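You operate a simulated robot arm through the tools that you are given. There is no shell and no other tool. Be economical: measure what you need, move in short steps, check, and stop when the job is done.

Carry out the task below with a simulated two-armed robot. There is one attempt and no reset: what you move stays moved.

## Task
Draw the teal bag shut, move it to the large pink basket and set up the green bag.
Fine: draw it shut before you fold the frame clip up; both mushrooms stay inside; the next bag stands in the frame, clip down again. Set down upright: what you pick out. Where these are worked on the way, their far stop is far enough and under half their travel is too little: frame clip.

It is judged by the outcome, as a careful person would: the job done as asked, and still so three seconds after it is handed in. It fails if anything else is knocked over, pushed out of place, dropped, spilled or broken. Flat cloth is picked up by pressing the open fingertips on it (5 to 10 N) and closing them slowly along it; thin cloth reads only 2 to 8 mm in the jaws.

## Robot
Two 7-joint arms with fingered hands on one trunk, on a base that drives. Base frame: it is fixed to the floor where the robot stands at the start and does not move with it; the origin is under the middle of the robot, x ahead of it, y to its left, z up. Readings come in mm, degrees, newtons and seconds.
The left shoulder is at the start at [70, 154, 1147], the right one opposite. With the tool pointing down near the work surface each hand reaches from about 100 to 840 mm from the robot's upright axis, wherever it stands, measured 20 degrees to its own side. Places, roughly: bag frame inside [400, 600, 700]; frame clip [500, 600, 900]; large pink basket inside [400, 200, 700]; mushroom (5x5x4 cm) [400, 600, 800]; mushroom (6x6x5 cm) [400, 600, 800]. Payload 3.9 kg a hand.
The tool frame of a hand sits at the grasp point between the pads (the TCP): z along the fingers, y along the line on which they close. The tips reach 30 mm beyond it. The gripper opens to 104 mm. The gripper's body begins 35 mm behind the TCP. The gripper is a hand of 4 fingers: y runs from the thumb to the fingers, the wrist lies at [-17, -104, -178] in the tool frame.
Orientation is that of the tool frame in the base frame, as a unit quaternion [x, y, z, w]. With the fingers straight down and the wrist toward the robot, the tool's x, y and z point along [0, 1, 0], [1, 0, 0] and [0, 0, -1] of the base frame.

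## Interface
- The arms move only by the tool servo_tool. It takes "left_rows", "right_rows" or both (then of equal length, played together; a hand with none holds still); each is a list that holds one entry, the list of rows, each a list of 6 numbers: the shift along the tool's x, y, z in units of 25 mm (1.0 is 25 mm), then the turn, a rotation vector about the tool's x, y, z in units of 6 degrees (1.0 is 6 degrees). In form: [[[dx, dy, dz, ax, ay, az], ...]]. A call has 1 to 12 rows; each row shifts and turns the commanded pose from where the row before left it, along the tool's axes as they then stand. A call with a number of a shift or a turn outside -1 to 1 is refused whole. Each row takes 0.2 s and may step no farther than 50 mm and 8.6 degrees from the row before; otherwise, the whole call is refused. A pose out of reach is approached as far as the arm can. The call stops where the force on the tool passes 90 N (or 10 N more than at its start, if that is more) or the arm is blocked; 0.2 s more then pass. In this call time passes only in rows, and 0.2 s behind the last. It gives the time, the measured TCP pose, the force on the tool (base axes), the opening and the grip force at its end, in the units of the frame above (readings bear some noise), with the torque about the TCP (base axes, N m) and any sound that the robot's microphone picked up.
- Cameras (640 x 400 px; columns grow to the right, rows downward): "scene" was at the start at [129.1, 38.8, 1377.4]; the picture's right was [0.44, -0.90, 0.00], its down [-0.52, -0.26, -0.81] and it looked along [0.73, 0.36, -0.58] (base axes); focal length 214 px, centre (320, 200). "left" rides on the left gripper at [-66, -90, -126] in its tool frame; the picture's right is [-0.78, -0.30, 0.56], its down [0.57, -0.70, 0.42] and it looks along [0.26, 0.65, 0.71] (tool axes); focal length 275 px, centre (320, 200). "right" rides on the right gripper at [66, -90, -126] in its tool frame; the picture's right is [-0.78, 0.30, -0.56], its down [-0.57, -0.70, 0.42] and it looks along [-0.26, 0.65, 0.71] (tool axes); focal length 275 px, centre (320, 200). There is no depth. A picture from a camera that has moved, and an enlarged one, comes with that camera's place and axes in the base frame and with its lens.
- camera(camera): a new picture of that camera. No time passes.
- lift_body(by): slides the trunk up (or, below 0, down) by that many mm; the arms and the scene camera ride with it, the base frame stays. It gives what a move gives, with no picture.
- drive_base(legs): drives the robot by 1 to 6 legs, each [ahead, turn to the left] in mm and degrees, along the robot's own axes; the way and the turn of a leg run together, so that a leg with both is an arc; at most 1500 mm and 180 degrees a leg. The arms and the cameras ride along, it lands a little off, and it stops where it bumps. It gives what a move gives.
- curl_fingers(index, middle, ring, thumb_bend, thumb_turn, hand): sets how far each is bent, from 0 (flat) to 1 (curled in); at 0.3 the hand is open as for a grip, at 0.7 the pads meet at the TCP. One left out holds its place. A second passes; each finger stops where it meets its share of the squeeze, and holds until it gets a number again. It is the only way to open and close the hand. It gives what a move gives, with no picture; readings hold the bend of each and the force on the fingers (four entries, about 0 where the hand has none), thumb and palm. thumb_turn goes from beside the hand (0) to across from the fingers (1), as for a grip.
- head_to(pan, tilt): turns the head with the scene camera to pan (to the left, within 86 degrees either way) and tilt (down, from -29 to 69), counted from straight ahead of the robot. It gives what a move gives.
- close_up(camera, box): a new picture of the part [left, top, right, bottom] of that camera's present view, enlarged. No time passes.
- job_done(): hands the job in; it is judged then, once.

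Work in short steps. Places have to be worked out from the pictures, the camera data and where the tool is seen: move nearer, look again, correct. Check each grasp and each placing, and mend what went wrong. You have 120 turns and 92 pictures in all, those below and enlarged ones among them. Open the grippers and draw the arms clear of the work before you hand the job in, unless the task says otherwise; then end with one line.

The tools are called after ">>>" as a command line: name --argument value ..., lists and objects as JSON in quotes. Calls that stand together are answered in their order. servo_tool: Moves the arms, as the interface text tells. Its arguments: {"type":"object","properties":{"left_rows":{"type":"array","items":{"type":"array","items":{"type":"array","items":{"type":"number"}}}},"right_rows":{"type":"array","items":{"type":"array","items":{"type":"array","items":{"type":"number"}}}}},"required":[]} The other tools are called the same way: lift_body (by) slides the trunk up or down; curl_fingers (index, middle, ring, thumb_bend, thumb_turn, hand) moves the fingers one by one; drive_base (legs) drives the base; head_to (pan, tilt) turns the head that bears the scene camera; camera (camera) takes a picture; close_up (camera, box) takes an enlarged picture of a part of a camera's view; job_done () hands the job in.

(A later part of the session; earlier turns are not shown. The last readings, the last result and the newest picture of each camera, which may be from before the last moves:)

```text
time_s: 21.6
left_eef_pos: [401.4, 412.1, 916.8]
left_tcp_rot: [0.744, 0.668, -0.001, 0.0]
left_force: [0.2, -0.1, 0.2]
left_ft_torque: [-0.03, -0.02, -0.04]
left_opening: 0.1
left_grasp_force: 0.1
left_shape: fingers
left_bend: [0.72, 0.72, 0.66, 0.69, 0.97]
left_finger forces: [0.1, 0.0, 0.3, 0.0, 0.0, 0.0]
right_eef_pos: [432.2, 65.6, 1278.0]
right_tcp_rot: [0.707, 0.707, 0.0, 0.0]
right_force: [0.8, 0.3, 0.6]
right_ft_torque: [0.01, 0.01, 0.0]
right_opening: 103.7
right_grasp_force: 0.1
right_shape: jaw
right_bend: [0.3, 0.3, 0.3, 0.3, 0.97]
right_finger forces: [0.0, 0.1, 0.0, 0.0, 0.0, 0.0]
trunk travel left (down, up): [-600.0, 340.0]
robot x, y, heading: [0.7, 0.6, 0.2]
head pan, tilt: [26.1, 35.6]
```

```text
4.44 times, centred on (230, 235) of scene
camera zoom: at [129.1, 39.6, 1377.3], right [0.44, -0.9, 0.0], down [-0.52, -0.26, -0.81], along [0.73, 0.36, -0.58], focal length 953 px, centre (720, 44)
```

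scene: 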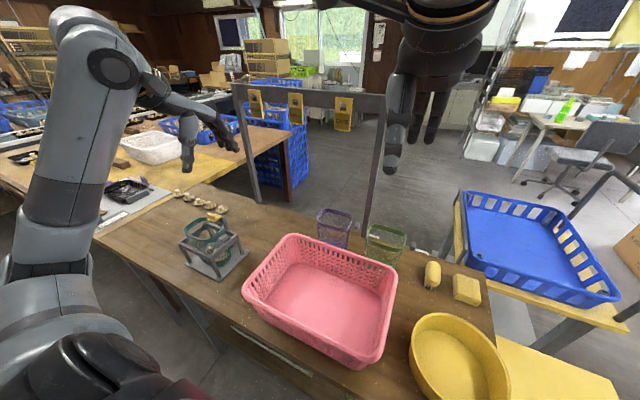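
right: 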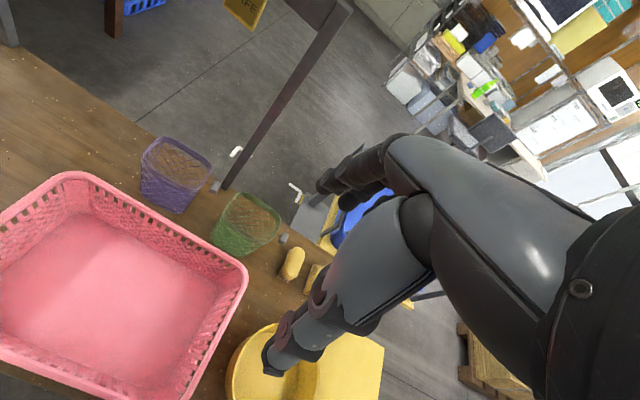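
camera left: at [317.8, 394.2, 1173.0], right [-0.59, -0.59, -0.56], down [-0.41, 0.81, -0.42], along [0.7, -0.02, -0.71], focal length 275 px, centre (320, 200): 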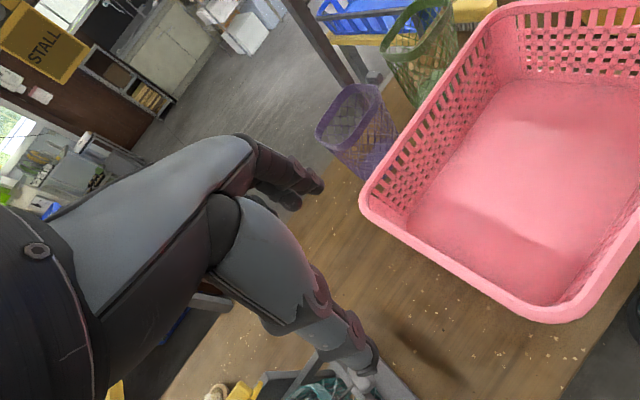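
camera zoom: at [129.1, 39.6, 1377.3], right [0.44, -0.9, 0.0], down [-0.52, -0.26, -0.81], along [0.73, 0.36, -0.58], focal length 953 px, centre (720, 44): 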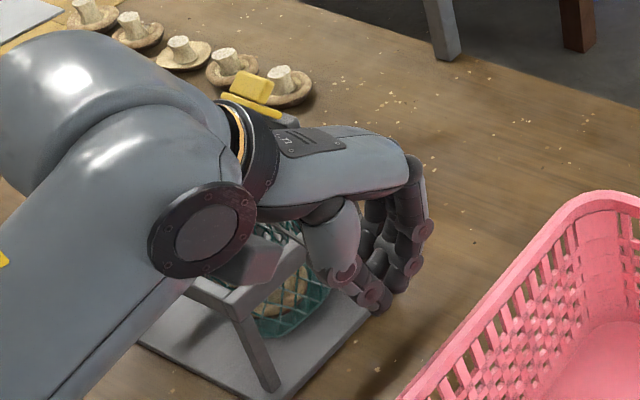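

The toggle slipped out, maybe at its stop. I open, raise the hand and look at the bag.

>>> servo_tool --left_rows '[[[-0.3, 0, -1, 0, 0, 0], [-0.3, 0, -1, 0, 0, 0], [0, 0, -1, 0, 0, 0], [0, 0, -1, 0, 0, 0], [0, 0, -1, 0, 0, 0], [0, 0, -1, 0, 0, 0]]]'

>>> curl_fingers --hand "left" --index 0.3 --middle 0.3 --ring 0.3 --thumb_bend 0.3

>>> close_up --camera "scene" --box '[160, 190, 280, 280]'

>>> close_up --camera "left" --box '[220, 270, 440, 400]'

```text
time_s: 23.0
left_eef_pos: [400.1, 395.5, 1067.5]
left_tcp_rot: [0.743, 0.669, -0.001, 0.0]
left_force: [-0.5, 0.1, 0.0]
left_ft_torque: [0.0, 0.0, 0.01]
left_opening: 0.0
left_grasp_force: 0.1
left_shape: fingers
left_bend: [0.72, 0.72, 0.66, 0.69, 0.97]
left_finger forces: [0.1, 0.1, 0.1, 0.0, 0.0, 0.1]
right_eef_pos: [433.5, 64.7, 1276.8]
right_tcp_rot: [0.707, 0.707, 0.0, 0.0]
right_force: [-0.6, 0.0, -0.1]
right_ft_torque: [0.01, -0.02, -0.02]
right_opening: 103.8
right_grasp_force: 0.2
right_shape: jaw
right_bend: [0.3, 0.3, 0.3, 0.3, 0.97]
right_finger forces: [0.0, 0.0, 0.0, 0.0, 0.0, 0.0]
trunk travel left (down, up): [-600.0, 340.0]
robot x, y, heading: [-1.4, 2.0, 0.2]
head pan, tilt: [26.1, 35.6]
```

```text
time_s: 24.0
left_eef_pos: [399.2, 398.2, 1066.3]
left_tcp_rot: [0.744, 0.669, 0.0, 0.0]
left_force: [-0.3, -0.4, -0.1]
left_ft_torque: [0.02, 0.0, 0.03]
left_opening: 104.0
left_grasp_force: 0.0
left_shape: fingers
left_bend: [0.3, 0.3, 0.3, 0.3, 0.97]
left_finger forces: [0.0, 0.1, 0.0, 0.0, 0.0, 0.1]
right_eef_pos: [432.9, 64.7, 1277.3]
right_tcp_rot: [0.708, 0.707, 0.0, 0.0]
right_force: [0.0, -0.5, 0.7]
right_ft_torque: [-0.01, -0.02, -0.01]
right_opening: 103.8
right_grasp_force: 0.1
right_shape: jaw
right_bend: [0.3, 0.3, 0.3, 0.3, 0.97]
right_finger forces: [0.0, 0.0, 0.0, 0.0, 0.1, 0.0]
trunk travel left (down, up): [-600.0, 340.0]
robot x, y, heading: [-1.9, -4.3, -0.0]
head pan, tilt: [26.1, 35.6]
```

```text
4.44 times, centred on (220, 235) of scene
camera zoom: at [129.1, 38.7, 1377.4], right [0.44, -0.9, 0.0], down [-0.52, -0.26, -0.81], along [0.73, 0.36, -0.58], focal length 953 px, centre (764, 44)
```

zoom: 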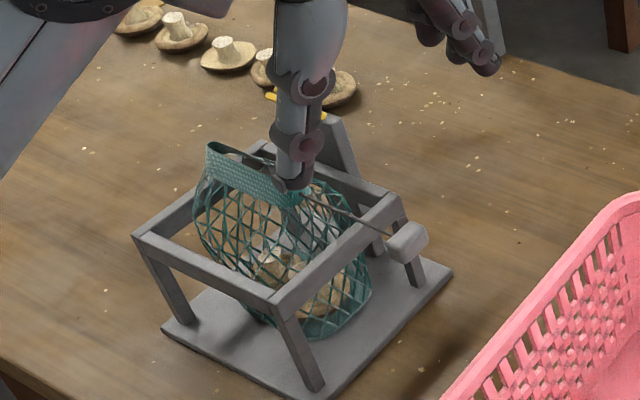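

```text
2.91 times, centred on (330, 335) of left
camera zoom: at [303.8, 341.1, 1190.9], right [-0.38, -0.74, -0.56], down [-0.64, 0.64, -0.42], along [0.67, 0.19, -0.71], focal length 801 px, centre (291, -193)
```

zoom: 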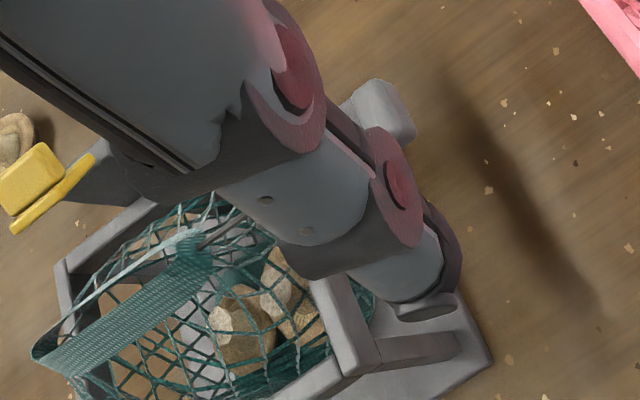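

The mouth is drawn into a flat line and the toggle stands out near [439, 469, 869]. I clear the view to judge whether the mouth is fully shut.

>>> servo_tool --left_rows '[[[-0.9, 0, -0.5, 0, 0, 0], [-0.9, 0, -0.5, 0, 0, 0], [-0.9, 0, 0, 0, 0, 0], [-0.9, 0, 0, 0, 0, 0]]]'

>>> close_up --camera "scene" --box '[170, 205, 260, 270]'

>>> close_up --camera "left" --box '[220, 270, 440, 400]'

```text
time_s: 25.0
left_eef_pos: [413.5, 316.8, 1100.1]
left_tcp_rot: [0.744, 0.668, -0.003, 0.0]
left_force: [0.1, 0.8, -0.3]
left_ft_torque: [0.03, -0.02, 0.0]
left_opening: 104.5
left_grasp_force: 0.1
left_shape: fingers
left_bend: [0.3, 0.3, 0.3, 0.3, 0.97]
left_finger forces: [0.1, 0.1, 0.0, 0.0, 0.1, 0.0]
left hand out of reach, approached as far as the arm can: row 3, 4
right_eef_pos: [433.7, 64.7, 1276.7]
right_tcp_rot: [0.707, 0.707, -0.001, 0.0]
right_force: [-0.1, -0.8, -0.1]
right_ft_torque: [-0.04, 0.01, 0.03]
right_opening: 103.6
right_grasp_force: 0.0
right_shape: jaw
right_bend: [0.3, 0.3, 0.3, 0.3, 0.97]
right_finger forces: [0.1, 0.0, 0.0, 0.0, 0.0, 0.0]
trunk travel left (down, up): [-600.0, 340.0]
robot x, y, heading: [0.7, 1.7, -0.1]
head pan, tilt: [26.1, 35.6]
```

```text
6.15 times, centred on (215, 238) of scene
camera zoom: at [130.2, 39.3, 1377.2], right [0.44, -0.9, 0.0], down [-0.52, -0.26, -0.81], along [0.73, 0.36, -0.58], focal length 1320 px, centre (966, -31)
```

zoom: 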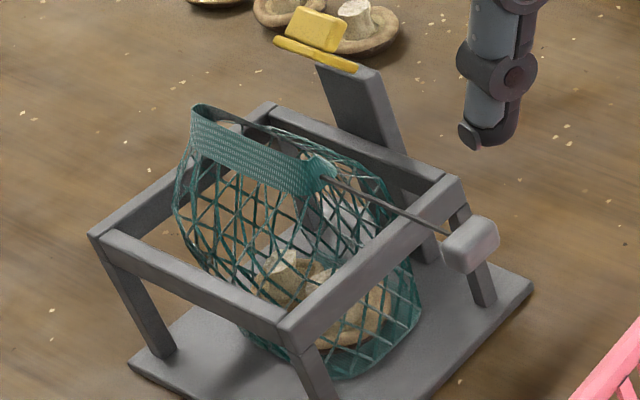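

```text
2.91 times, centred on (330, 335) of left
camera zoom: at [317.8, 261.7, 1225.8], right [-0.38, -0.74, -0.55], down [-0.64, 0.64, -0.42], along [0.67, 0.19, -0.72], focal length 801 px, centre (291, -193)
```

zoom: 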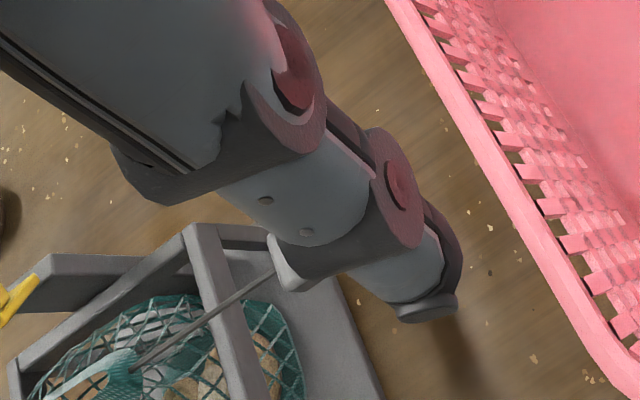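

The mouth is now a flat gathered band. The clip looks different from the start, so I enlarge it and the mouth.

>>> close_up --camera "scene" --box '[195, 203, 239, 231]'

>>> close_up --camera "scene" --box '[185, 215, 225, 241]'

```text
14.29 times, centred on (217, 217) of scene
camera zoom: at [130.2, 39.3, 1377.2], right [0.44, -0.9, 0.0], down [-0.52, -0.26, -0.81], along [0.73, 0.36, -0.58], focal length 3064 px, centre (1791, -43)
```

zoom: 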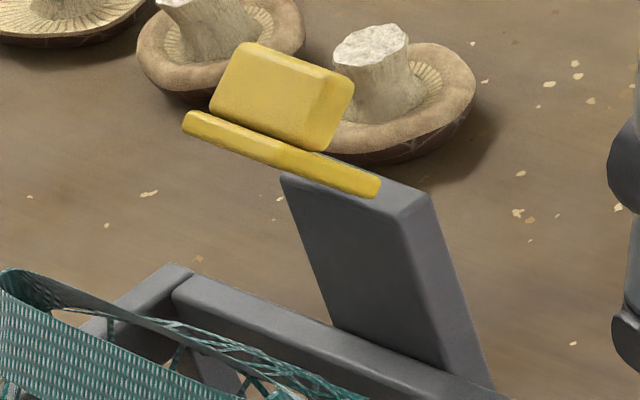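

```text
15.38 times, centred on (205, 228) of scene
camera zoom: at [130.2, 39.3, 1377.2], right [0.44, -0.9, 0.0], down [-0.52, -0.26, -0.81], along [0.73, 0.36, -0.58], focal length 3300 px, centre (2089, -231)
```

zoom: 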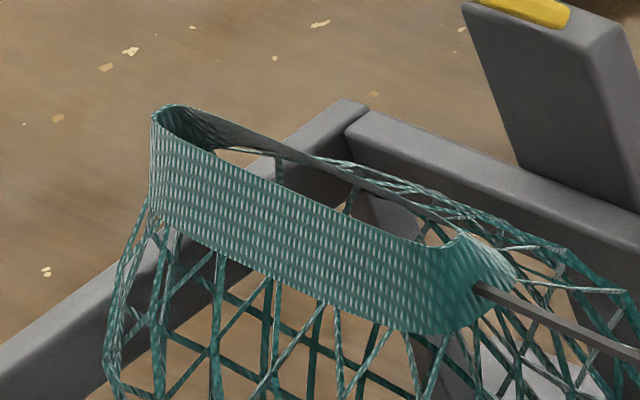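

The clip seems already swung about half up (seen edge-on), apparently dragged by the hem or my hand. To keep the right order I'll push it back down, finish drawing the cord, and then fold it up; first I move the hand over past the clip.

>>> curl_fingers --hand "left" --index 0.72 --middle 0.72 --ring 0.72 --thumb_bend 0.7

>>> servo_tool --left_rows '[[[0.97, 0.26, 0, 0, 0, 0], [0.97, 0.26, 0, 0, 0, 0], [0.97, 0.26, 0, 0, 0, 0], [0.97, 0.26, 0, 0, 0, 0], [0.97, 0.26, 0, 0, 0, 0], [0.97, 0.26, 0, 0, 0, 0], [0.97, 0.26, 0, 0, 0, 0], [0.97, 0.26, 0, 0, 0, 0], [0.97, 0.26, 0, 0, 0, 0], [0.97, 0.26, 0, 0, 0, 0], [0.97, 0.26, 0, 0, 0, 0], [0.97, 0.26, 0, 0, 0, 0]]]'

>>> close_up --camera "scene" --box '[170, 185, 260, 245]'

>>> close_up --camera "left" --box '[100, 250, 340, 400]'

```text
time_s: 26.0
left_eef_pos: [412.6, 316.7, 1100.6]
left_tcp_rot: [0.743, 0.669, -0.001, 0.0]
left_force: [0.5, 0.3, -0.4]
left_ft_torque: [-0.02, 0.0, 0.02]
left_opening: 0.0
left_grasp_force: 0.1
left_shape: fingers
left_bend: [0.72, 0.72, 0.72, 0.69, 0.97]
left_finger forces: [0.1, 0.1, 0.1, 0.0, 0.0, 0.0]
right_eef_pos: [434.0, 64.7, 1277.2]
right_tcp_rot: [0.707, 0.707, 0.0, 0.0]
right_force: [-0.2, 0.5, -0.3]
right_ft_torque: [0.0, 0.02, 0.01]
right_opening: 103.5
right_grasp_force: 0.0
right_shape: jaw
right_bend: [0.3, 0.3, 0.3, 0.3, 0.97]
right_finger forces: [0.1, 0.1, 0.0, 0.0, 0.0, 0.0]
trunk travel left (down, up): [-600.0, 340.0]
robot x, y, heading: [0.3, -2.2, 0.3]
head pan, tilt: [26.1, 35.6]
```

```text
time_s: 28.6
left_eef_pos: [519.6, 598.4, 1097.5]
left_tcp_rot: [0.744, 0.668, -0.002, -0.001]
left_force: [-0.2, -0.1, 0.0]
left_ft_torque: [-0.01, -0.01, 0.03]
left_opening: 0.1
left_grasp_force: 0.0
left_shape: fingers
left_bend: [0.72, 0.72, 0.72, 0.69, 0.97]
left_finger forces: [0.0, 0.0, 0.1, 0.0, 0.1, 0.1]
right_eef_pos: [434.1, 65.3, 1275.9]
right_tcp_rot: [0.706, 0.708, 0.0, 0.0]
right_force: [-0.1, 0.9, 0.6]
right_ft_torque: [0.02, -0.02, -0.01]
right_opening: 103.8
right_grasp_force: 0.0
right_shape: jaw
right_bend: [0.3, 0.3, 0.3, 0.3, 0.97]
right_finger forces: [0.1, 0.1, 0.1, 0.0, 0.0, 0.0]
trunk travel left (down, up): [-600.0, 340.0]
robot x, y, heading: [1.0, -1.7, 0.2]
head pan, tilt: [26.1, 35.6]
```

```text
6.67 times, centred on (215, 215) of scene
camera zoom: at [129.7, 39.3, 1377.3], right [0.44, -0.9, 0.0], down [-0.52, -0.26, -0.81], along [0.73, 0.36, -0.58], focal length 1430 px, centre (1020, 100)
```

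zoom: 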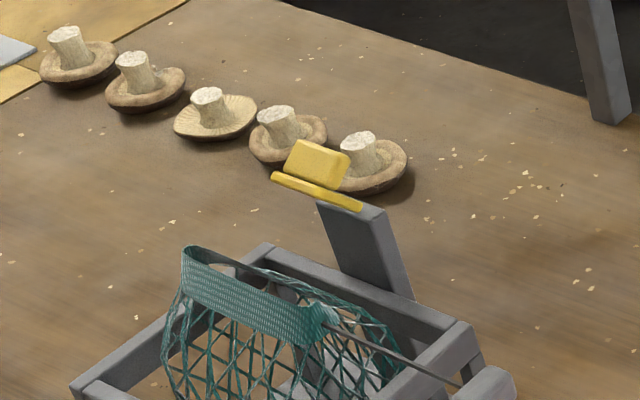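

```text
2.67 times, centred on (220, 325) of left
camera zoom: at [423.6, 542.1, 1223.4], right [-0.38, -0.74, -0.56], down [-0.64, 0.64, -0.42], along [0.67, 0.19, -0.71], focal length 734 px, centre (587, -133)
```

zoom: 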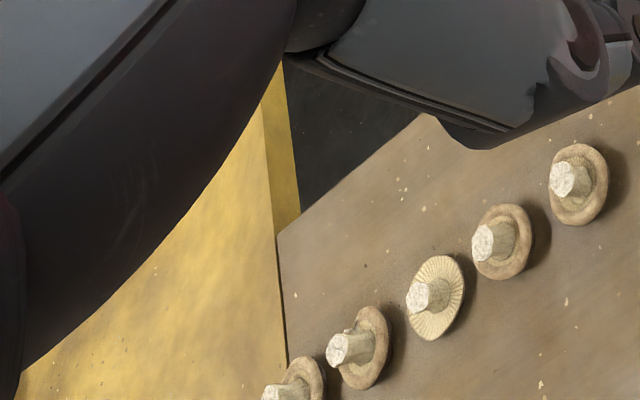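

The clip is clear below; the hand is past it at x=520. I descend with closed fingers to z≈957, just behind the clip.

>>> servo_tool --left_rows '[[[0, 0.1, 0.93, 0, 0, 0], [0, 0.1, 0.93, 0, 0, 0], [0, 0.1, 0.93, 0, 0, 0], [0, 0.1, 0.93, 0, 0, 0], [0, 0, 0.93, 0, 0, 0], [0, 0, 0.93, 0, 0, 0]]]'

>>> close_up --camera "scene" --box '[170, 185, 260, 245]'

```text
time_s: 30.0
left_eef_pos: [526.8, 598.5, 960.0]
left_tcp_rot: [0.743, 0.669, 0.0, 0.001]
left_force: [0.4, 0.7, 1.1]
left_ft_torque: [0.01, 0.01, 0.0]
left_opening: 0.0
left_grasp_force: 0.0
left_shape: fingers
left_bend: [0.72, 0.72, 0.72, 0.69, 0.97]
left_finger forces: [0.1, 0.0, 0.0, 0.0, 0.1, 0.0]
right_eef_pos: [432.4, 65.4, 1277.8]
right_tcp_rot: [0.707, 0.707, 0.001, 0.0]
right_force: [0.0, -0.9, -0.7]
right_ft_torque: [0.01, 0.0, 0.04]
right_opening: 103.5
right_grasp_force: 0.0
right_shape: jaw
right_bend: [0.3, 0.3, 0.3, 0.3, 0.97]
right_finger forces: [0.0, 0.1, 0.1, 0.0, 0.1, 0.1]
trunk travel left (down, up): [-600.0, 340.0]
robot x, y, heading: [-0.4, 1.7, 0.1]
head pan, tilt: [26.1, 35.6]
```

```text
6.67 times, centred on (215, 215) of scene
camera zoom: at [129.2, 39.1, 1377.4], right [0.44, -0.9, 0.0], down [-0.52, -0.26, -0.81], along [0.73, 0.36, -0.58], focal length 1430 px, centre (1020, 100)
```

zoom: 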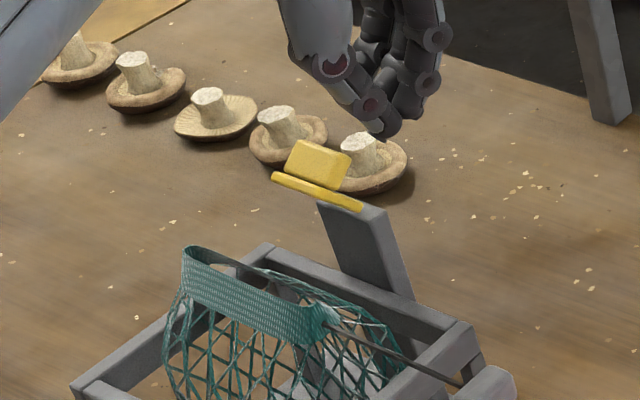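

The tips line up with the clip block. I sweep toward the robot to push the clip over and down.

>>> servo_tool --left_rows '[[[-0.06, -0.5, 0, 0, 0, 0], [-0.06, -0.5, 0, 0, 0, 0], [-0.06, -0.5, 0, 0, 0, 0], [-0.06, -0.5, 0, 0, 0, 0], [-0.06, -0.5, 0, 0, 0, 0]]]'

>>> close_up --camera "scene" --box '[170, 185, 260, 245]'

```text
time_s: 31.2
left_eef_pos: [466.6, 596.5, 960.3]
left_tcp_rot: [0.743, 0.669, 0.0, 0.0]
left_force: [1.1, 0.1, -0.2]
left_ft_torque: [0.0, 0.03, -0.03]
left_opening: 0.0
left_grasp_force: 0.1
left_shape: fingers
left_bend: [0.72, 0.72, 0.72, 0.7, 0.97]
left_finger forces: [0.0, 0.1, 0.0, 0.1, 0.0, 0.0]
right_eef_pos: [432.8, 64.7, 1279.2]
right_tcp_rot: [0.707, 0.707, 0.0, 0.0]
right_force: [-0.6, 0.7, 0.5]
right_ft_torque: [-0.01, 0.0, 0.01]
right_opening: 103.9
right_grasp_force: 0.2
right_shape: jaw
right_bend: [0.3, 0.3, 0.3, 0.3, 0.97]
right_finger forces: [0.0, 0.0, 0.0, 0.1, 0.0, 0.0]
trunk travel left (down, up): [-600.0, 340.0]
robot x, y, heading: [-1.5, 0.7, 0.2]
head pan, tilt: [26.1, 35.6]
```

```text
6.67 times, centred on (215, 215) of scene
camera zoom: at [128.7, 38.8, 1377.4], right [0.44, -0.9, 0.0], down [-0.52, -0.26, -0.81], along [0.73, 0.36, -0.58], focal length 1430 px, centre (1020, 100)
```

zoom: 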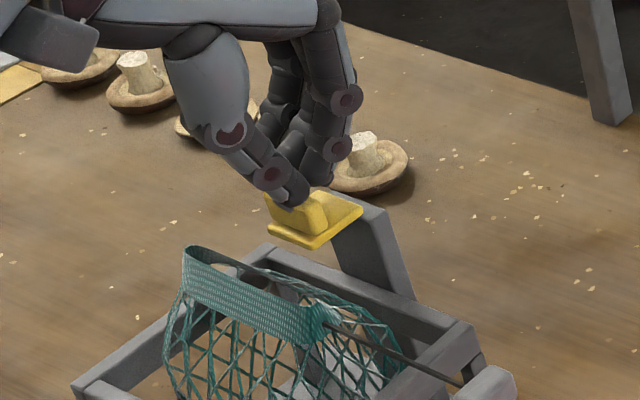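

The clip lies down flat again. Now I go back to the cord: I will close around the cord behind the toggle so it cannot slip, at about [430, 505].

>>> servo_tool --left_rows '[[[0, 0, -1, 0, 0, 0], [0, 0, -1, 0, 0, 0], [-0.94, -0.26, 0, 0, 0, 0], [-0.94, -0.26, 0, 0, 0, 0], [-0.94, -0.26, 0, 0, 0, 0], [-0.94, -0.26, 0, 0, 0, 0]]]'

>>> curl_fingers --hand "left" --index 0.42 --middle 0.42 --ring 0.42 --thumb_bend 0.42

>>> servo_tool --left_rows '[[[0, 0, 0.85, 0, 0, 0], [0, 0, 0.85, 0, 0, 0], [0, 0, 0.85, 0, 0, 0], [0, 0, 0.85, 0, 0, 0], [0, 0, 0.85, 0, 0, 0]]]'

>>> close_up --camera "scene" --box '[190, 205, 280, 265]'

```text
time_s: 32.6
left_eef_pos: [432.2, 506.5, 1011.5]
left_tcp_rot: [0.743, 0.669, 0.001, 0.0]
left_force: [0.2, -1.0, 0.6]
left_ft_torque: [0.03, 0.02, -0.02]
left_opening: 0.2
left_grasp_force: 0.1
left_shape: fingers
left_bend: [0.72, 0.72, 0.72, 0.7, 0.97]
left_finger forces: [0.0, 0.0, 0.0, 0.0, 0.0, 0.0]
right_eef_pos: [433.0, 64.3, 1277.0]
right_tcp_rot: [0.707, 0.707, 0.0, 0.0]
right_force: [0.1, -1.0, -0.8]
right_ft_torque: [-0.02, -0.02, 0.0]
right_opening: 103.8
right_grasp_force: 0.0
right_shape: jaw
right_bend: [0.3, 0.3, 0.3, 0.3, 0.97]
right_finger forces: [0.0, 0.0, 0.0, 0.0, 0.0, 0.0]
trunk travel left (down, up): [-600.0, 340.0]
robot x, y, heading: [-1.9, -2.2, -0.2]
head pan, tilt: [26.1, 35.6]
```

```text
time_s: 33.6
left_eef_pos: [431.9, 506.8, 1010.1]
left_tcp_rot: [0.743, 0.669, -0.001, 0.001]
left_force: [0.7, -0.3, 0.5]
left_ft_torque: [-0.03, 0.01, -0.01]
left_opening: 74.0
left_grasp_force: 0.1
left_shape: fingers
left_bend: [0.42, 0.42, 0.42, 0.42, 0.97]
left_finger forces: [0.0, 0.0, 0.1, 0.0, 0.0, 0.0]
right_eef_pos: [433.3, 63.8, 1277.6]
right_tcp_rot: [0.707, 0.707, 0.0, -0.001]
right_force: [1.0, 0.2, -0.5]
right_ft_torque: [-0.02, 0.0, 0.0]
right_opening: 103.5
right_grasp_force: 0.1
right_shape: jaw
right_bend: [0.3, 0.3, 0.3, 0.3, 0.97]
right_finger forces: [0.0, 0.0, 0.1, 0.1, 0.0, 0.0]
trunk travel left (down, up): [-600.0, 340.0]
robot x, y, heading: [3.5, 3.3, -0.1]
head pan, tilt: [26.1, 35.6]
```

```text
time_s: 34.8
left_eef_pos: [429.7, 504.3, 905.4]
left_tcp_rot: [0.743, 0.669, 0.0, 0.001]
left_force: [0.2, -0.5, 0.6]
left_ft_torque: [-0.04, 0.0, 0.02]
left_opening: 73.9
left_grasp_force: 0.1
left_shape: fingers
left_bend: [0.42, 0.42, 0.42, 0.42, 0.97]
left_finger forces: [0.0, 0.1, 0.1, 0.0, 0.1, 0.2]
right_eef_pos: [433.9, 65.9, 1277.8]
right_tcp_rot: [0.707, 0.707, 0.0, 0.0]
right_force: [0.6, 0.8, 0.0]
right_ft_torque: [0.0, -0.02, 0.02]
right_opening: 103.6
right_grasp_force: 0.1
right_shape: jaw
right_bend: [0.3, 0.3, 0.3, 0.3, 0.97]
right_finger forces: [0.0, 0.0, 0.0, 0.0, 0.0, 0.1]
trunk travel left (down, up): [-600.0, 340.0]
robot x, y, heading: [-0.5, -2.7, 0.3]
head pan, tilt: [26.1, 35.6]
```

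```text
6.67 times, centred on (235, 235) of scene
camera zoom: at [129.1, 38.8, 1377.4], right [0.44, -0.9, 0.0], down [-0.52, -0.26, -0.81], along [0.73, 0.36, -0.58], focal length 1430 px, centre (887, -33)
```

zoom: 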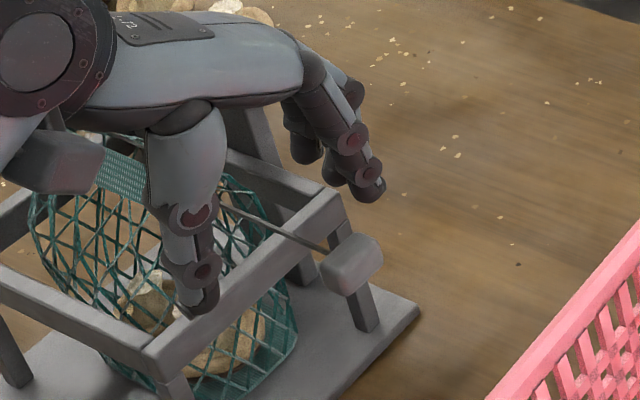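

The cord runs between the thumb and fingers about 18 mm below the TCP. I close on it.

>>> curl_fingers --hand "left" --index 0.75 --middle 0.75 --ring 0.75 --thumb_bend 0.72

>>> close_up --camera "scene" --box '[190, 205, 280, 265]'

```text
time_s: 35.8
left_eef_pos: [430.2, 505.2, 905.3]
left_tcp_rot: [0.743, 0.669, 0.0, 0.001]
left_force: [-0.4, -0.9, 0.0]
left_ft_torque: [0.01, 0.0, -0.03]
left_opening: 0.0
left_grasp_force: 0.1
left_shape: fingers
left_bend: [0.74, 0.75, 0.75, 0.71, 0.97]
left_finger forces: [0.0, 0.0, 0.0, 0.0, 0.0, 0.0]
right_eef_pos: [433.6, 65.0, 1278.0]
right_tcp_rot: [0.707, 0.707, 0.0, -0.001]
right_force: [-0.4, 0.2, 1.0]
right_ft_torque: [0.02, 0.0, 0.01]
right_opening: 103.8
right_grasp_force: 0.0
right_shape: jaw
right_bend: [0.3, 0.3, 0.3, 0.3, 0.97]
right_finger forces: [0.0, 0.0, 0.0, 0.0, 0.0, 0.1]
trunk travel left (down, up): [-600.0, 340.0]
robot x, y, heading: [-0.9, -1.5, -0.0]
head pan, tilt: [26.1, 35.6]
```

```text
6.67 times, centred on (235, 235) of scene
camera zoom: at [129.1, 38.7, 1377.4], right [0.44, -0.9, 0.0], down [-0.52, -0.26, -0.81], along [0.73, 0.36, -0.58], focal length 1430 px, centre (887, -33)
```

zoom: 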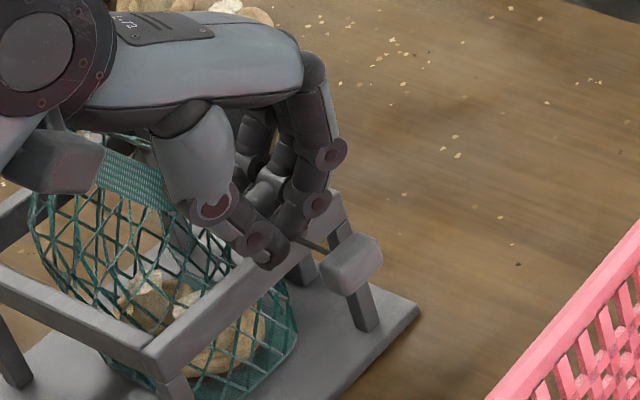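

The cord itself gives no force, but the closed fingers now stand behind the toggle. I pull toward -y so they push the toggle outward.

>>> servo_tool --left_rows '[[[-0.4, 0.04, 0.04, 0, 0, 0], [-0.4, 0.04, 0.04, 0, 0, 0], [-0.4, 0.04, 0, 0, 0, 0], [-0.4, 0.04, 0, 0, 0, 0], [-0.4, 0.04, 0, 0, 0, 0]]]'

>>> close_up --camera "scene" --box '[190, 205, 280, 265]'

```text
time_s: 37.0
left_eef_pos: [430.1, 458.9, 904.0]
left_tcp_rot: [0.742, 0.67, -0.001, 0.0]
left_force: [4.4, 12.1, -3.0]
left_ft_torque: [0.21, -0.02, 0.17]
left_opening: 0.2
left_grasp_force: 7.0
left_shape: fingers
left_bend: [0.74, 0.75, 0.75, 0.71, 0.97]
left_finger forces: [14.7, 0.0, 0.0, 0.0, 0.0, 0.0]
right_eef_pos: [434.4, 69.9, 1277.2]
right_tcp_rot: [0.707, 0.707, -0.002, 0.001]
right_force: [0.2, 0.3, -0.6]
right_ft_torque: [0.02, 0.01, 0.0]
right_opening: 103.6
right_grasp_force: 0.0
right_shape: jaw
right_bend: [0.3, 0.3, 0.3, 0.3, 0.97]
right_finger forces: [0.0, 0.1, 0.1, 0.1, 0.0, 0.0]
trunk travel left (down, up): [-600.0, 340.0]
robot x, y, heading: [-1.1, 0.8, 0.2]
head pan, tilt: [26.1, 35.6]
```

```text
6.67 times, centred on (235, 235) of scene
camera zoom: at [130.3, 42.7, 1377.1], right [0.44, -0.9, 0.0], down [-0.52, -0.26, -0.81], along [0.73, 0.36, -0.58], focal length 1430 px, centre (887, -33)
```

zoom: 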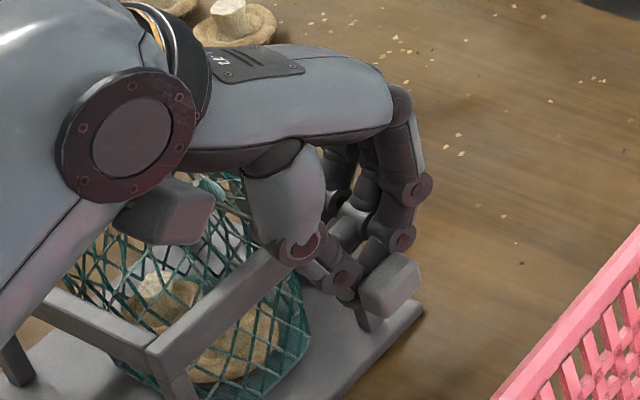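

The toggle moved about 20 mm farther and now resists with 12 N. I try another 8 mm to make sure it's at its stop.

>>> servo_tool --left_rows '[[[-0.16, 0.02, 0, 0, 0, 0], [-0.16, 0.02, 0, 0, 0, 0]]]'

>>> close_up --camera "scene" --box '[190, 205, 280, 265]'

```text
time_s: 37.6
left_eef_pos: [430.9, 452.2, 901.0]
left_tcp_rot: [0.743, 0.669, -0.002, 0.0]
left_force: [2.2, 22.8, -7.6]
left_ft_torque: [0.41, -0.02, 0.21]
left_opening: 0.0
left_grasp_force: 12.0
left_shape: fingers
left_bend: [0.74, 0.75, 0.75, 0.71, 0.98]
left_finger forces: [24.0, 0.1, 0.1, 0.1, 0.0, 0.1]
right_eef_pos: [434.7, 69.8, 1277.5]
right_tcp_rot: [0.707, 0.707, -0.003, 0.001]
right_force: [0.0, -0.9, 0.7]
right_ft_torque: [0.01, 0.01, -0.02]
right_opening: 103.8
right_grasp_force: 0.1
right_shape: jaw
right_bend: [0.3, 0.3, 0.3, 0.3, 0.97]
right_finger forces: [0.0, 0.0, 0.1, 0.0, 0.0, 0.0]
trunk travel left (down, up): [-600.0, 340.0]
robot x, y, heading: [0.1, -0.1, -0.1]
head pan, tilt: [26.1, 35.6]
```

```text
6.67 times, centred on (235, 235) of scene
camera zoom: at [130.4, 45.0, 1376.9], right [0.44, -0.9, 0.0], down [-0.52, -0.26, -0.81], along [0.73, 0.36, -0.58], focal length 1430 px, centre (887, -33)
```

zoom: 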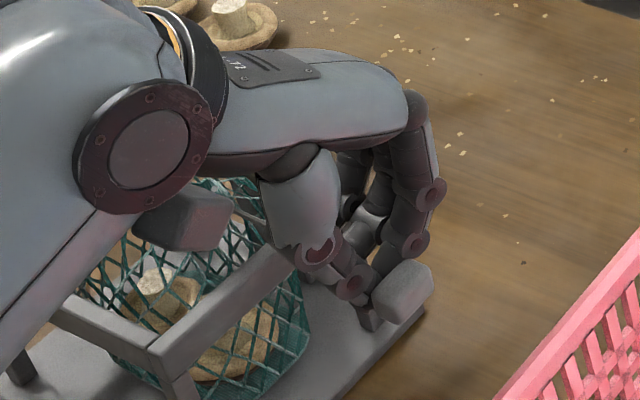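

23 N and the toggle hardly moves: it is at its stop. I ease off, lift away and look at the mouth.

>>> servo_tool --left_rows '[[[0.4, 0, 0, 0, 0, 0], [0.4, 0, -0.5, 0, 0, 0], [0, 0, -1, 0, 0, 0], [0, 0, -1, 0, 0, 0], [-0.5, 0, -1, 0, 0, 0], [-1, 0, -1, 0, 0, 0], [-1, 0, -1, 0, 0, 0], [-1, 0, -1, 0, 0, 0], [-1, 0, 0, 0, 0, 0]]]'

>>> close_up --camera "scene" --box '[170, 205, 260, 270]'

>>> camera --camera "left"

```text
time_s: 39.6
left_eef_pos: [422.4, 353.7, 1065.5]
left_tcp_rot: [0.743, 0.669, 0.0, 0.001]
left_force: [0.4, 0.0, -0.3]
left_ft_torque: [0.0, 0.0, -0.01]
left_opening: 0.0
left_grasp_force: 0.1
left_shape: fingers
left_bend: [0.74, 0.75, 0.75, 0.71, 0.97]
left_finger forces: [0.1, 0.0, 0.0, 0.0, 0.1, 0.0]
right_eef_pos: [432.6, 65.4, 1278.1]
right_tcp_rot: [0.707, 0.707, -0.001, -0.001]
right_force: [-0.2, 0.3, -0.5]
right_ft_torque: [0.0, 0.0, 0.01]
right_opening: 103.8
right_grasp_force: 0.1
right_shape: jaw
right_bend: [0.3, 0.3, 0.3, 0.3, 0.97]
right_finger forces: [0.0, 0.0, 0.0, 0.0, 0.0, 0.0]
trunk travel left (down, up): [-600.0, 340.0]
robot x, y, heading: [-2.6, -1.1, 0.1]
head pan, tilt: [26.1, 35.6]
```

```text
6.15 times, centred on (215, 238) of scene
camera zoom: at [128.9, 38.2, 1377.4], right [0.44, -0.9, 0.0], down [-0.52, -0.26, -0.81], along [0.73, 0.36, -0.58], focal length 1320 px, centre (966, -31)
```

zoom: 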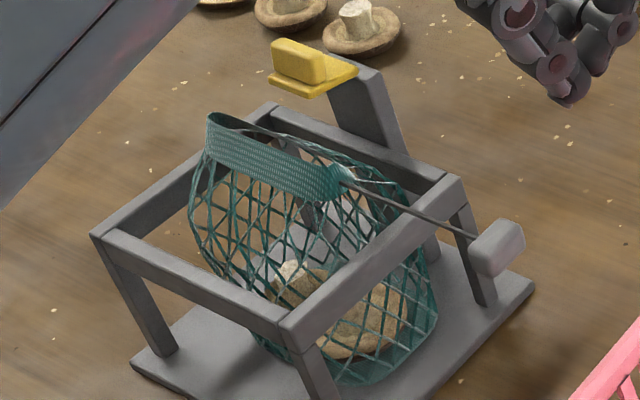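

```text
48 pictures are left
camera left: at [327.1, 298.0, 1190.2], right [-0.38, -0.74, -0.56], down [-0.64, 0.64, -0.42], along [0.67, 0.2, -0.71], focal length 275 px, centre (320, 200)
```

left: 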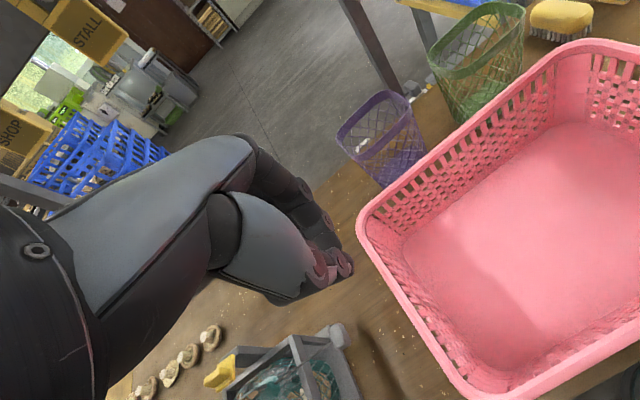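

The bag is drawn at its stop, its mouth a flat band near x≈427, and the clip sits at x 457–485, y 590–627. I bring the closed fingertips down just in front of the clip.

>>> servo_tool --left_rows '[[[0.93, -0.04, 0, 0, 0, 0], [0.93, -0.04, 0, 0, 0, 0], [0.93, -0.04, 0, 0, 0, 0], [0.93, -0.04, 0, 0, 0, 0], [0.93, -0.04, 0, 0, 0, 0], [0.93, -0.04, 0, 0, 0, 0], [0.93, -0.04, 0, 0, 0, 0], [0.93, -0.04, 0, 0, 0, 0], [0.93, -0.04, 0, 0, 0, 0], [0.93, -0.04, 0, 0, 0, 0], [0.93, -0.04, 0, 0, 0, 0]]]'

>>> servo_tool --left_rows '[[[0, 0, 0.95, 0, 0, 0], [0, 0, 0.95, 0, 0, 0], [0, 0, 0.95, 0, 0, 0], [0, 0, 0.95, 0, 0, 0], [0, 0, 0.95, 0, 0, 0]]]'

>>> close_up --camera "scene" --box '[170, 185, 260, 245]'

```text
time_s: 42.0
left_eef_pos: [437.0, 610.1, 1064.3]
left_tcp_rot: [0.744, 0.669, -0.001, 0.001]
left_force: [-0.3, -0.3, -1.0]
left_ft_torque: [0.0, 0.02, 0.0]
left_opening: 0.2
left_grasp_force: 0.1
left_shape: fingers
left_bend: [0.74, 0.75, 0.75, 0.71, 0.97]
left_finger forces: [0.1, 0.0, 0.1, 0.0, 0.0, 0.0]
right_eef_pos: [433.7, 66.2, 1278.0]
right_tcp_rot: [0.707, 0.707, 0.0, 0.001]
right_force: [0.1, 0.3, 0.8]
right_ft_torque: [-0.03, -0.01, -0.01]
right_opening: 103.7
right_grasp_force: 0.1
right_shape: jaw
right_bend: [0.3, 0.3, 0.3, 0.3, 0.97]
right_finger forces: [0.1, 0.0, 0.1, 0.0, 0.1, 0.0]
trunk travel left (down, up): [-600.0, 340.0]
robot x, y, heading: [-1.4, -1.9, -0.0]
head pan, tilt: [26.1, 35.6]
```

```text
time_s: 43.2
left_eef_pos: [435.4, 608.4, 944.4]
left_tcp_rot: [0.742, 0.67, 0.0, 0.0]
left_force: [1.2, 0.2, -0.1]
left_ft_torque: [0.0, 0.02, 0.0]
left_opening: 0.1
left_grasp_force: 0.0
left_shape: fingers
left_bend: [0.74, 0.75, 0.75, 0.71, 0.97]
left_finger forces: [0.1, 0.0, 0.1, 0.0, 0.0, 0.1]
right_eef_pos: [433.4, 65.4, 1277.8]
right_tcp_rot: [0.707, 0.707, -0.001, 0.0]
right_force: [0.1, 0.6, 0.3]
right_ft_torque: [0.0, 0.03, -0.01]
right_opening: 103.7
right_grasp_force: 0.1
right_shape: jaw
right_bend: [0.3, 0.3, 0.3, 0.3, 0.97]
right_finger forces: [0.1, 0.1, 0.1, 0.0, 0.0, 0.1]
trunk travel left (down, up): [-600.0, 340.0]
robot x, y, heading: [-2.3, -0.6, 0.1]
head pan, tilt: [26.1, 35.6]
```

```text
6.67 times, centred on (215, 215) of scene
camera zoom: at [129.0, 39.1, 1377.4], right [0.44, -0.9, 0.0], down [-0.52, -0.26, -0.81], along [0.73, 0.36, -0.58], focal length 1430 px, centre (1020, 100)
```

zoom: 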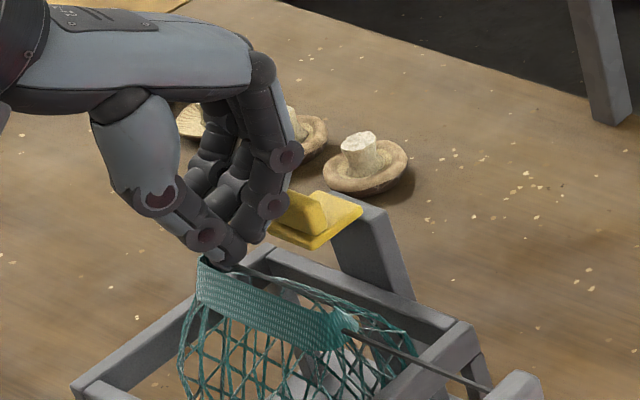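

The tips are just in front and slightly left of the clip. I shift 15 mm toward -y, lower a little and push away from the robot, rising slightly, to fold the clip up.

>>> servo_tool --left_rows '[[[-0.6, 0, 0, 0, 0, 0], [0, 0.1, 0.25, 0, 0, 0], [0.05, 0.5, 0, 0, 0, 0], [0.05, 0.5, -0.1, 0, 0, 0], [0.05, 0.5, -0.2, 0, 0, 0], [0.05, 0.4, -0.2, 0, 0, 0]]]'

>>> close_up --camera "scene" --box '[170, 185, 260, 245]'

```text
time_s: 44.6
left_eef_pos: [479.9, 591.3, 958.3]
left_tcp_rot: [0.743, 0.67, 0.003, 0.0]
left_force: [-10.6, -2.8, 20.5]
left_ft_torque: [-0.08, 0.42, -0.01]
left_opening: 0.0
left_grasp_force: 15.9
left_shape: fingers
left_bend: [0.75, 0.76, 0.75, 0.68, 0.96]
left_finger forces: [10.9, 3.6, 0.1, 0.0, 17.2, 0.0]
right_eef_pos: [428.5, 61.6, 1280.4]
right_tcp_rot: [0.706, 0.708, 0.003, -0.001]
right_force: [0.1, 0.0, -0.6]
right_ft_torque: [0.03, 0.01, 0.02]
right_opening: 103.8
right_grasp_force: 0.1
right_shape: jaw
right_bend: [0.3, 0.3, 0.3, 0.3, 0.97]
right_finger forces: [0.1, 0.1, 0.0, 0.0, 0.1, 0.0]
trunk travel left (down, up): [-600.0, 340.0]
robot x, y, heading: [-1.0, -0.3, -0.0]
head pan, tilt: [26.1, 35.6]
```

```text
6.67 times, centred on (215, 215) of scene
camera zoom: at [123.7, 34.6, 1378.2], right [0.44, -0.9, 0.0], down [-0.52, -0.25, -0.82], along [0.73, 0.36, -0.58], focal length 1430 px, centre (1020, 100)
```

zoom: 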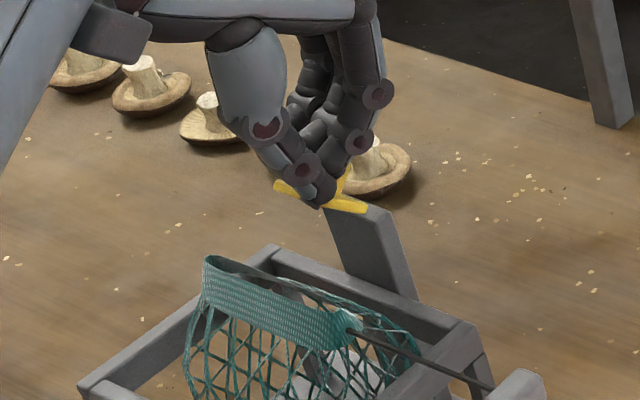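

The clip is about half way up with my tips in its corner, pressed upward; I follow its arc: up and onward.

>>> servo_tool --left_rows '[[[0, 0, -0.4, 0, 0, 0], [0.03, 0.3, -0.4, 0, 0, 0], [0.03, 0.4, -0.2, 0, 0, 0], [0.05, 0.5, 0, 0, 0, 0]]]'

>>> close_up --camera "scene" --box '[170, 185, 260, 245]'

```text
time_s: 45.6
left_eef_pos: [516.5, 595.9, 978.0]
left_tcp_rot: [0.743, 0.669, -0.001, 0.0]
left_force: [-0.1, -1.3, 0.2]
left_ft_torque: [0.02, 0.02, 0.01]
left_opening: 0.0
left_grasp_force: 0.1
left_shape: fingers
left_bend: [0.75, 0.75, 0.75, 0.69, 0.97]
left_finger forces: [0.1, 0.0, 0.1, 0.0, 0.0, 0.0]
right_eef_pos: [433.6, 65.3, 1276.5]
right_tcp_rot: [0.707, 0.707, -0.001, -0.001]
right_force: [-0.7, 0.0, 1.4]
right_ft_torque: [0.01, 0.02, -0.02]
right_opening: 103.9
right_grasp_force: 0.1
right_shape: jaw
right_bend: [0.3, 0.3, 0.3, 0.3, 0.97]
right_finger forces: [0.0, 0.0, 0.0, 0.0, 0.1, 0.1]
trunk travel left (down, up): [-600.0, 340.0]
robot x, y, heading: [3.3, -4.1, -0.3]
head pan, tilt: [26.1, 35.6]
```

```text
6.67 times, centred on (215, 215) of scene
camera zoom: at [130.0, 38.8, 1377.2], right [0.44, -0.9, 0.0], down [-0.52, -0.26, -0.81], along [0.73, 0.36, -0.58], focal length 1430 px, centre (1020, 100)
```

zoom: 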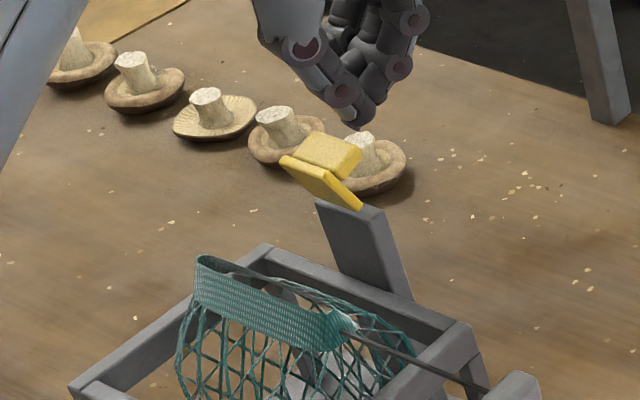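

The clip is now nearly upright. I go back over it and push it the rest of the way to its stop from the front.

>>> servo_tool --left_rows '[[[0, 0, -1, 0, 0, 0], [-0.1, -1, 0, 0, 0, 0], [-0.1, -1, 0, 0, 0, 0], [-0.1, -1, 0, 0, 0, 0], [0, 0, 1, 0, 0, 0], [0, 0, 1, 0, 0, 0], [0.05, 0.5, 0, 0, 0, 0], [0.05, 0.5, 0, 0, 0, 0], [0.05, 0.5, 0, 0, 0, 0], [0.05, 0.5, 0, 0, 0, 0]]]'

>>> close_up --camera "scene" --box '[170, 185, 260, 245]'

```text
time_s: 47.8
left_eef_pos: [485.9, 594.7, 955.8]
left_tcp_rot: [0.742, 0.67, 0.0, 0.0]
left_force: [-15.2, 0.3, 5.8]
left_ft_torque: [0.02, 0.3, -0.03]
left_opening: 0.0
left_grasp_force: 12.6
left_shape: fingers
left_bend: [0.75, 0.76, 0.75, 0.67, 0.97]
left_finger forces: [22.5, 3.2, 0.0, 0.1, 0.0, 0.0]
right_eef_pos: [429.2, 64.5, 1279.1]
right_tcp_rot: [0.707, 0.707, 0.001, 0.001]
right_force: [0.0, 1.8, 0.8]
right_ft_torque: [0.03, 0.0, -0.03]
right_opening: 103.6
right_grasp_force: 0.0
right_shape: jaw
right_bend: [0.3, 0.3, 0.3, 0.3, 0.97]
right_finger forces: [0.1, 0.0, 0.1, 0.0, 0.0, 0.0]
trunk travel left (down, up): [-600.0, 340.0]
robot x, y, heading: [0.2, 4.0, 0.3]
head pan, tilt: [26.1, 35.6]
```

```text
6.67 times, centred on (215, 215) of scene
camera zoom: at [124.1, 38.7, 1377.9], right [0.44, -0.9, 0.0], down [-0.52, -0.26, -0.82], along [0.73, 0.36, -0.58], focal length 1430 px, centre (1020, 100)
```

zoom: 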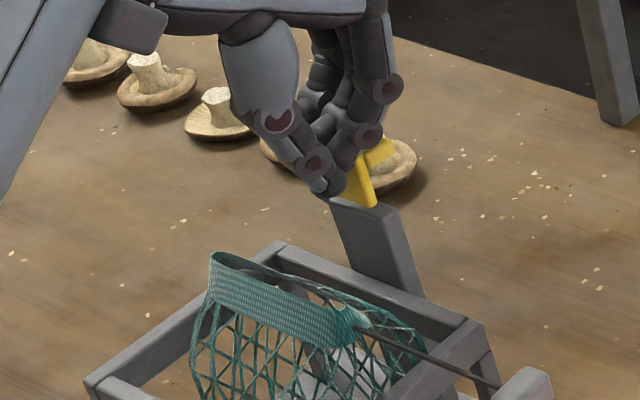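

The clip is up past vertical against its stop (15 N). I back off, rise, centre over the drawn hem at [426, 597] and half-open the hand.

>>> servo_tool --left_rows '[[[-0.1, -1, 0, 0, 0, 0], [0, 0, -1, 0, 0, 0], [-0.05, -0.6, -1, 0, 0, 0], [-0.05, -0.7, 0, 0, 0, 0]]]'

>>> curl_fingers --hand "left" --index 0.5 --middle 0.5 --ring 0.5 --thumb_bend 0.5

>>> close_up --camera "scene" --box '[165, 195, 265, 262]'

```text
time_s: 48.8
left_eef_pos: [432.6, 593.2, 1003.2]
left_tcp_rot: [0.743, 0.669, 0.0, 0.001]
left_force: [0.2, 0.4, -0.2]
left_ft_torque: [0.0, -0.01, 0.02]
left_opening: 0.0
left_grasp_force: 0.0
left_shape: fingers
left_bend: [0.75, 0.75, 0.75, 0.69, 0.97]
left_finger forces: [0.1, 0.1, 0.1, 0.1, 0.0, 0.1]
right_eef_pos: [432.5, 65.0, 1278.0]
right_tcp_rot: [0.707, 0.707, -0.001, 0.0]
right_force: [-0.1, 0.6, 0.1]
right_ft_torque: [0.02, -0.02, -0.03]
right_opening: 103.7
right_grasp_force: 0.0
right_shape: jaw
right_bend: [0.3, 0.3, 0.3, 0.3, 0.97]
right_finger forces: [0.0, 0.0, 0.0, 0.0, 0.0, 0.0]
trunk travel left (down, up): [-600.0, 340.0]
robot x, y, heading: [3.0, -2.3, 0.1]
head pan, tilt: [26.1, 35.6]
```

```text
time_s: 49.8
left_eef_pos: [433.0, 592.3, 1002.5]
left_tcp_rot: [0.742, 0.67, -0.001, 0.001]
left_force: [0.1, -0.9, 0.1]
left_ft_torque: [0.05, 0.01, 0.02]
left_opening: 52.7
left_grasp_force: 0.1
left_shape: fingers
left_bend: [0.5, 0.5, 0.5, 0.5, 0.97]
left_finger forces: [0.0, 0.0, 0.1, 0.0, 0.0, 0.0]
right_eef_pos: [433.5, 64.2, 1277.1]
right_tcp_rot: [0.707, 0.707, -0.001, 0.0]
right_force: [-0.4, 0.2, -0.5]
right_ft_torque: [0.0, 0.0, -0.01]
right_opening: 103.7
right_grasp_force: 0.0
right_shape: jaw
right_bend: [0.3, 0.3, 0.3, 0.3, 0.97]
right_finger forces: [0.0, 0.1, 0.0, 0.0, 0.0, 0.0]
trunk travel left (down, up): [-600.0, 340.0]
robot x, y, heading: [-1.4, -0.5, -0.1]
head pan, tilt: [26.1, 35.6]
```

```text
5.97 times, centred on (215, 228) of scene
camera zoom: at [129.0, 38.8, 1377.4], right [0.44, -0.9, 0.0], down [-0.52, -0.26, -0.81], along [0.73, 0.36, -0.58], focal length 1280 px, centre (947, 30)
```

zoom: 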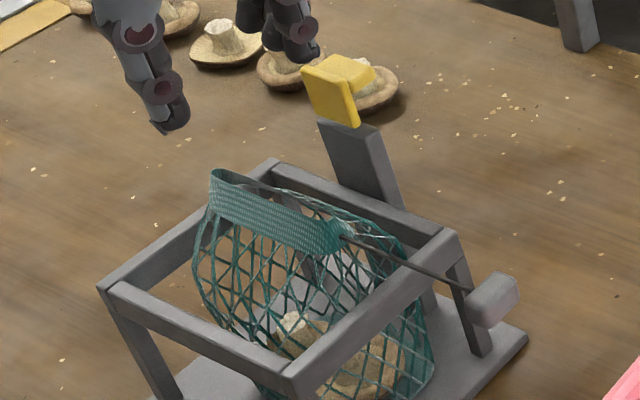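

The clip stands up, and the hem band lies under the hand near x≈432. I descend to z≈905 with the band between thumb and fingers.

>>> servo_tool --left_rows '[[[0, 0, 0.97, 0, 0, 0], [0, 0, 0.97, 0, 0, 0], [0, 0, 0.97, 0, 0, 0], [0, 0, 0.97, 0, 0, 0]]]'

>>> close_up --camera "scene" --box '[165, 195, 265, 262]'

```text
time_s: 50.8
left_eef_pos: [431.0, 588.1, 929.1]
left_tcp_rot: [0.742, 0.67, 0.021, 0.0]
left_force: [-12.0, 6.0, 76.8]
left_ft_torque: [0.64, 1.54, 0.37]
left_opening: 55.6
left_grasp_force: 42.3
left_shape: fingers
left_bend: [0.54, 0.55, 0.5, 0.47, 1.0]
left_finger forces: [3.7, 16.7, 10.4, 0.1, 55.1, 0.0]
right_eef_pos: [422.5, 51.4, 1284.2]
right_tcp_rot: [0.708, 0.706, 0.007, 0.0]
right_force: [0.2, -1.2, 0.3]
right_ft_torque: [0.03, 0.01, -0.02]
right_opening: 103.7
right_grasp_force: 0.2
right_shape: jaw
right_bend: [0.3, 0.3, 0.3, 0.3, 0.97]
right_finger forces: [0.0, 0.1, 0.0, 0.1, 0.1, 0.0]
trunk travel left (down, up): [-600.0, 340.0]
robot x, y, heading: [1.6, 1.7, -0.2]
head pan, tilt: [26.1, 35.6]
```

```text
5.97 times, centred on (215, 228) of scene
camera zoom: at [117.5, 25.2, 1380.5], right [0.44, -0.9, -0.01], down [-0.52, -0.25, -0.82], along [0.74, 0.36, -0.57], focal length 1280 px, centre (947, 30)
```

zoom: 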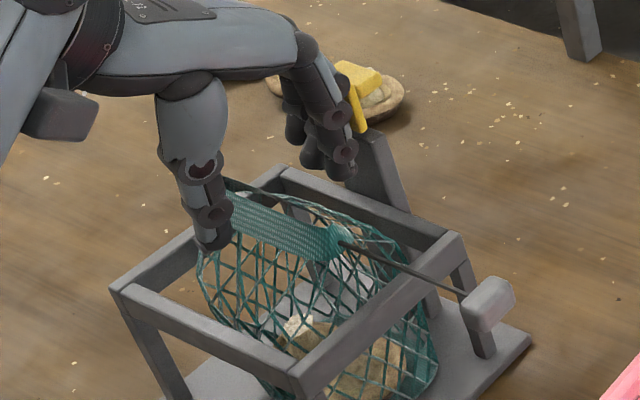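

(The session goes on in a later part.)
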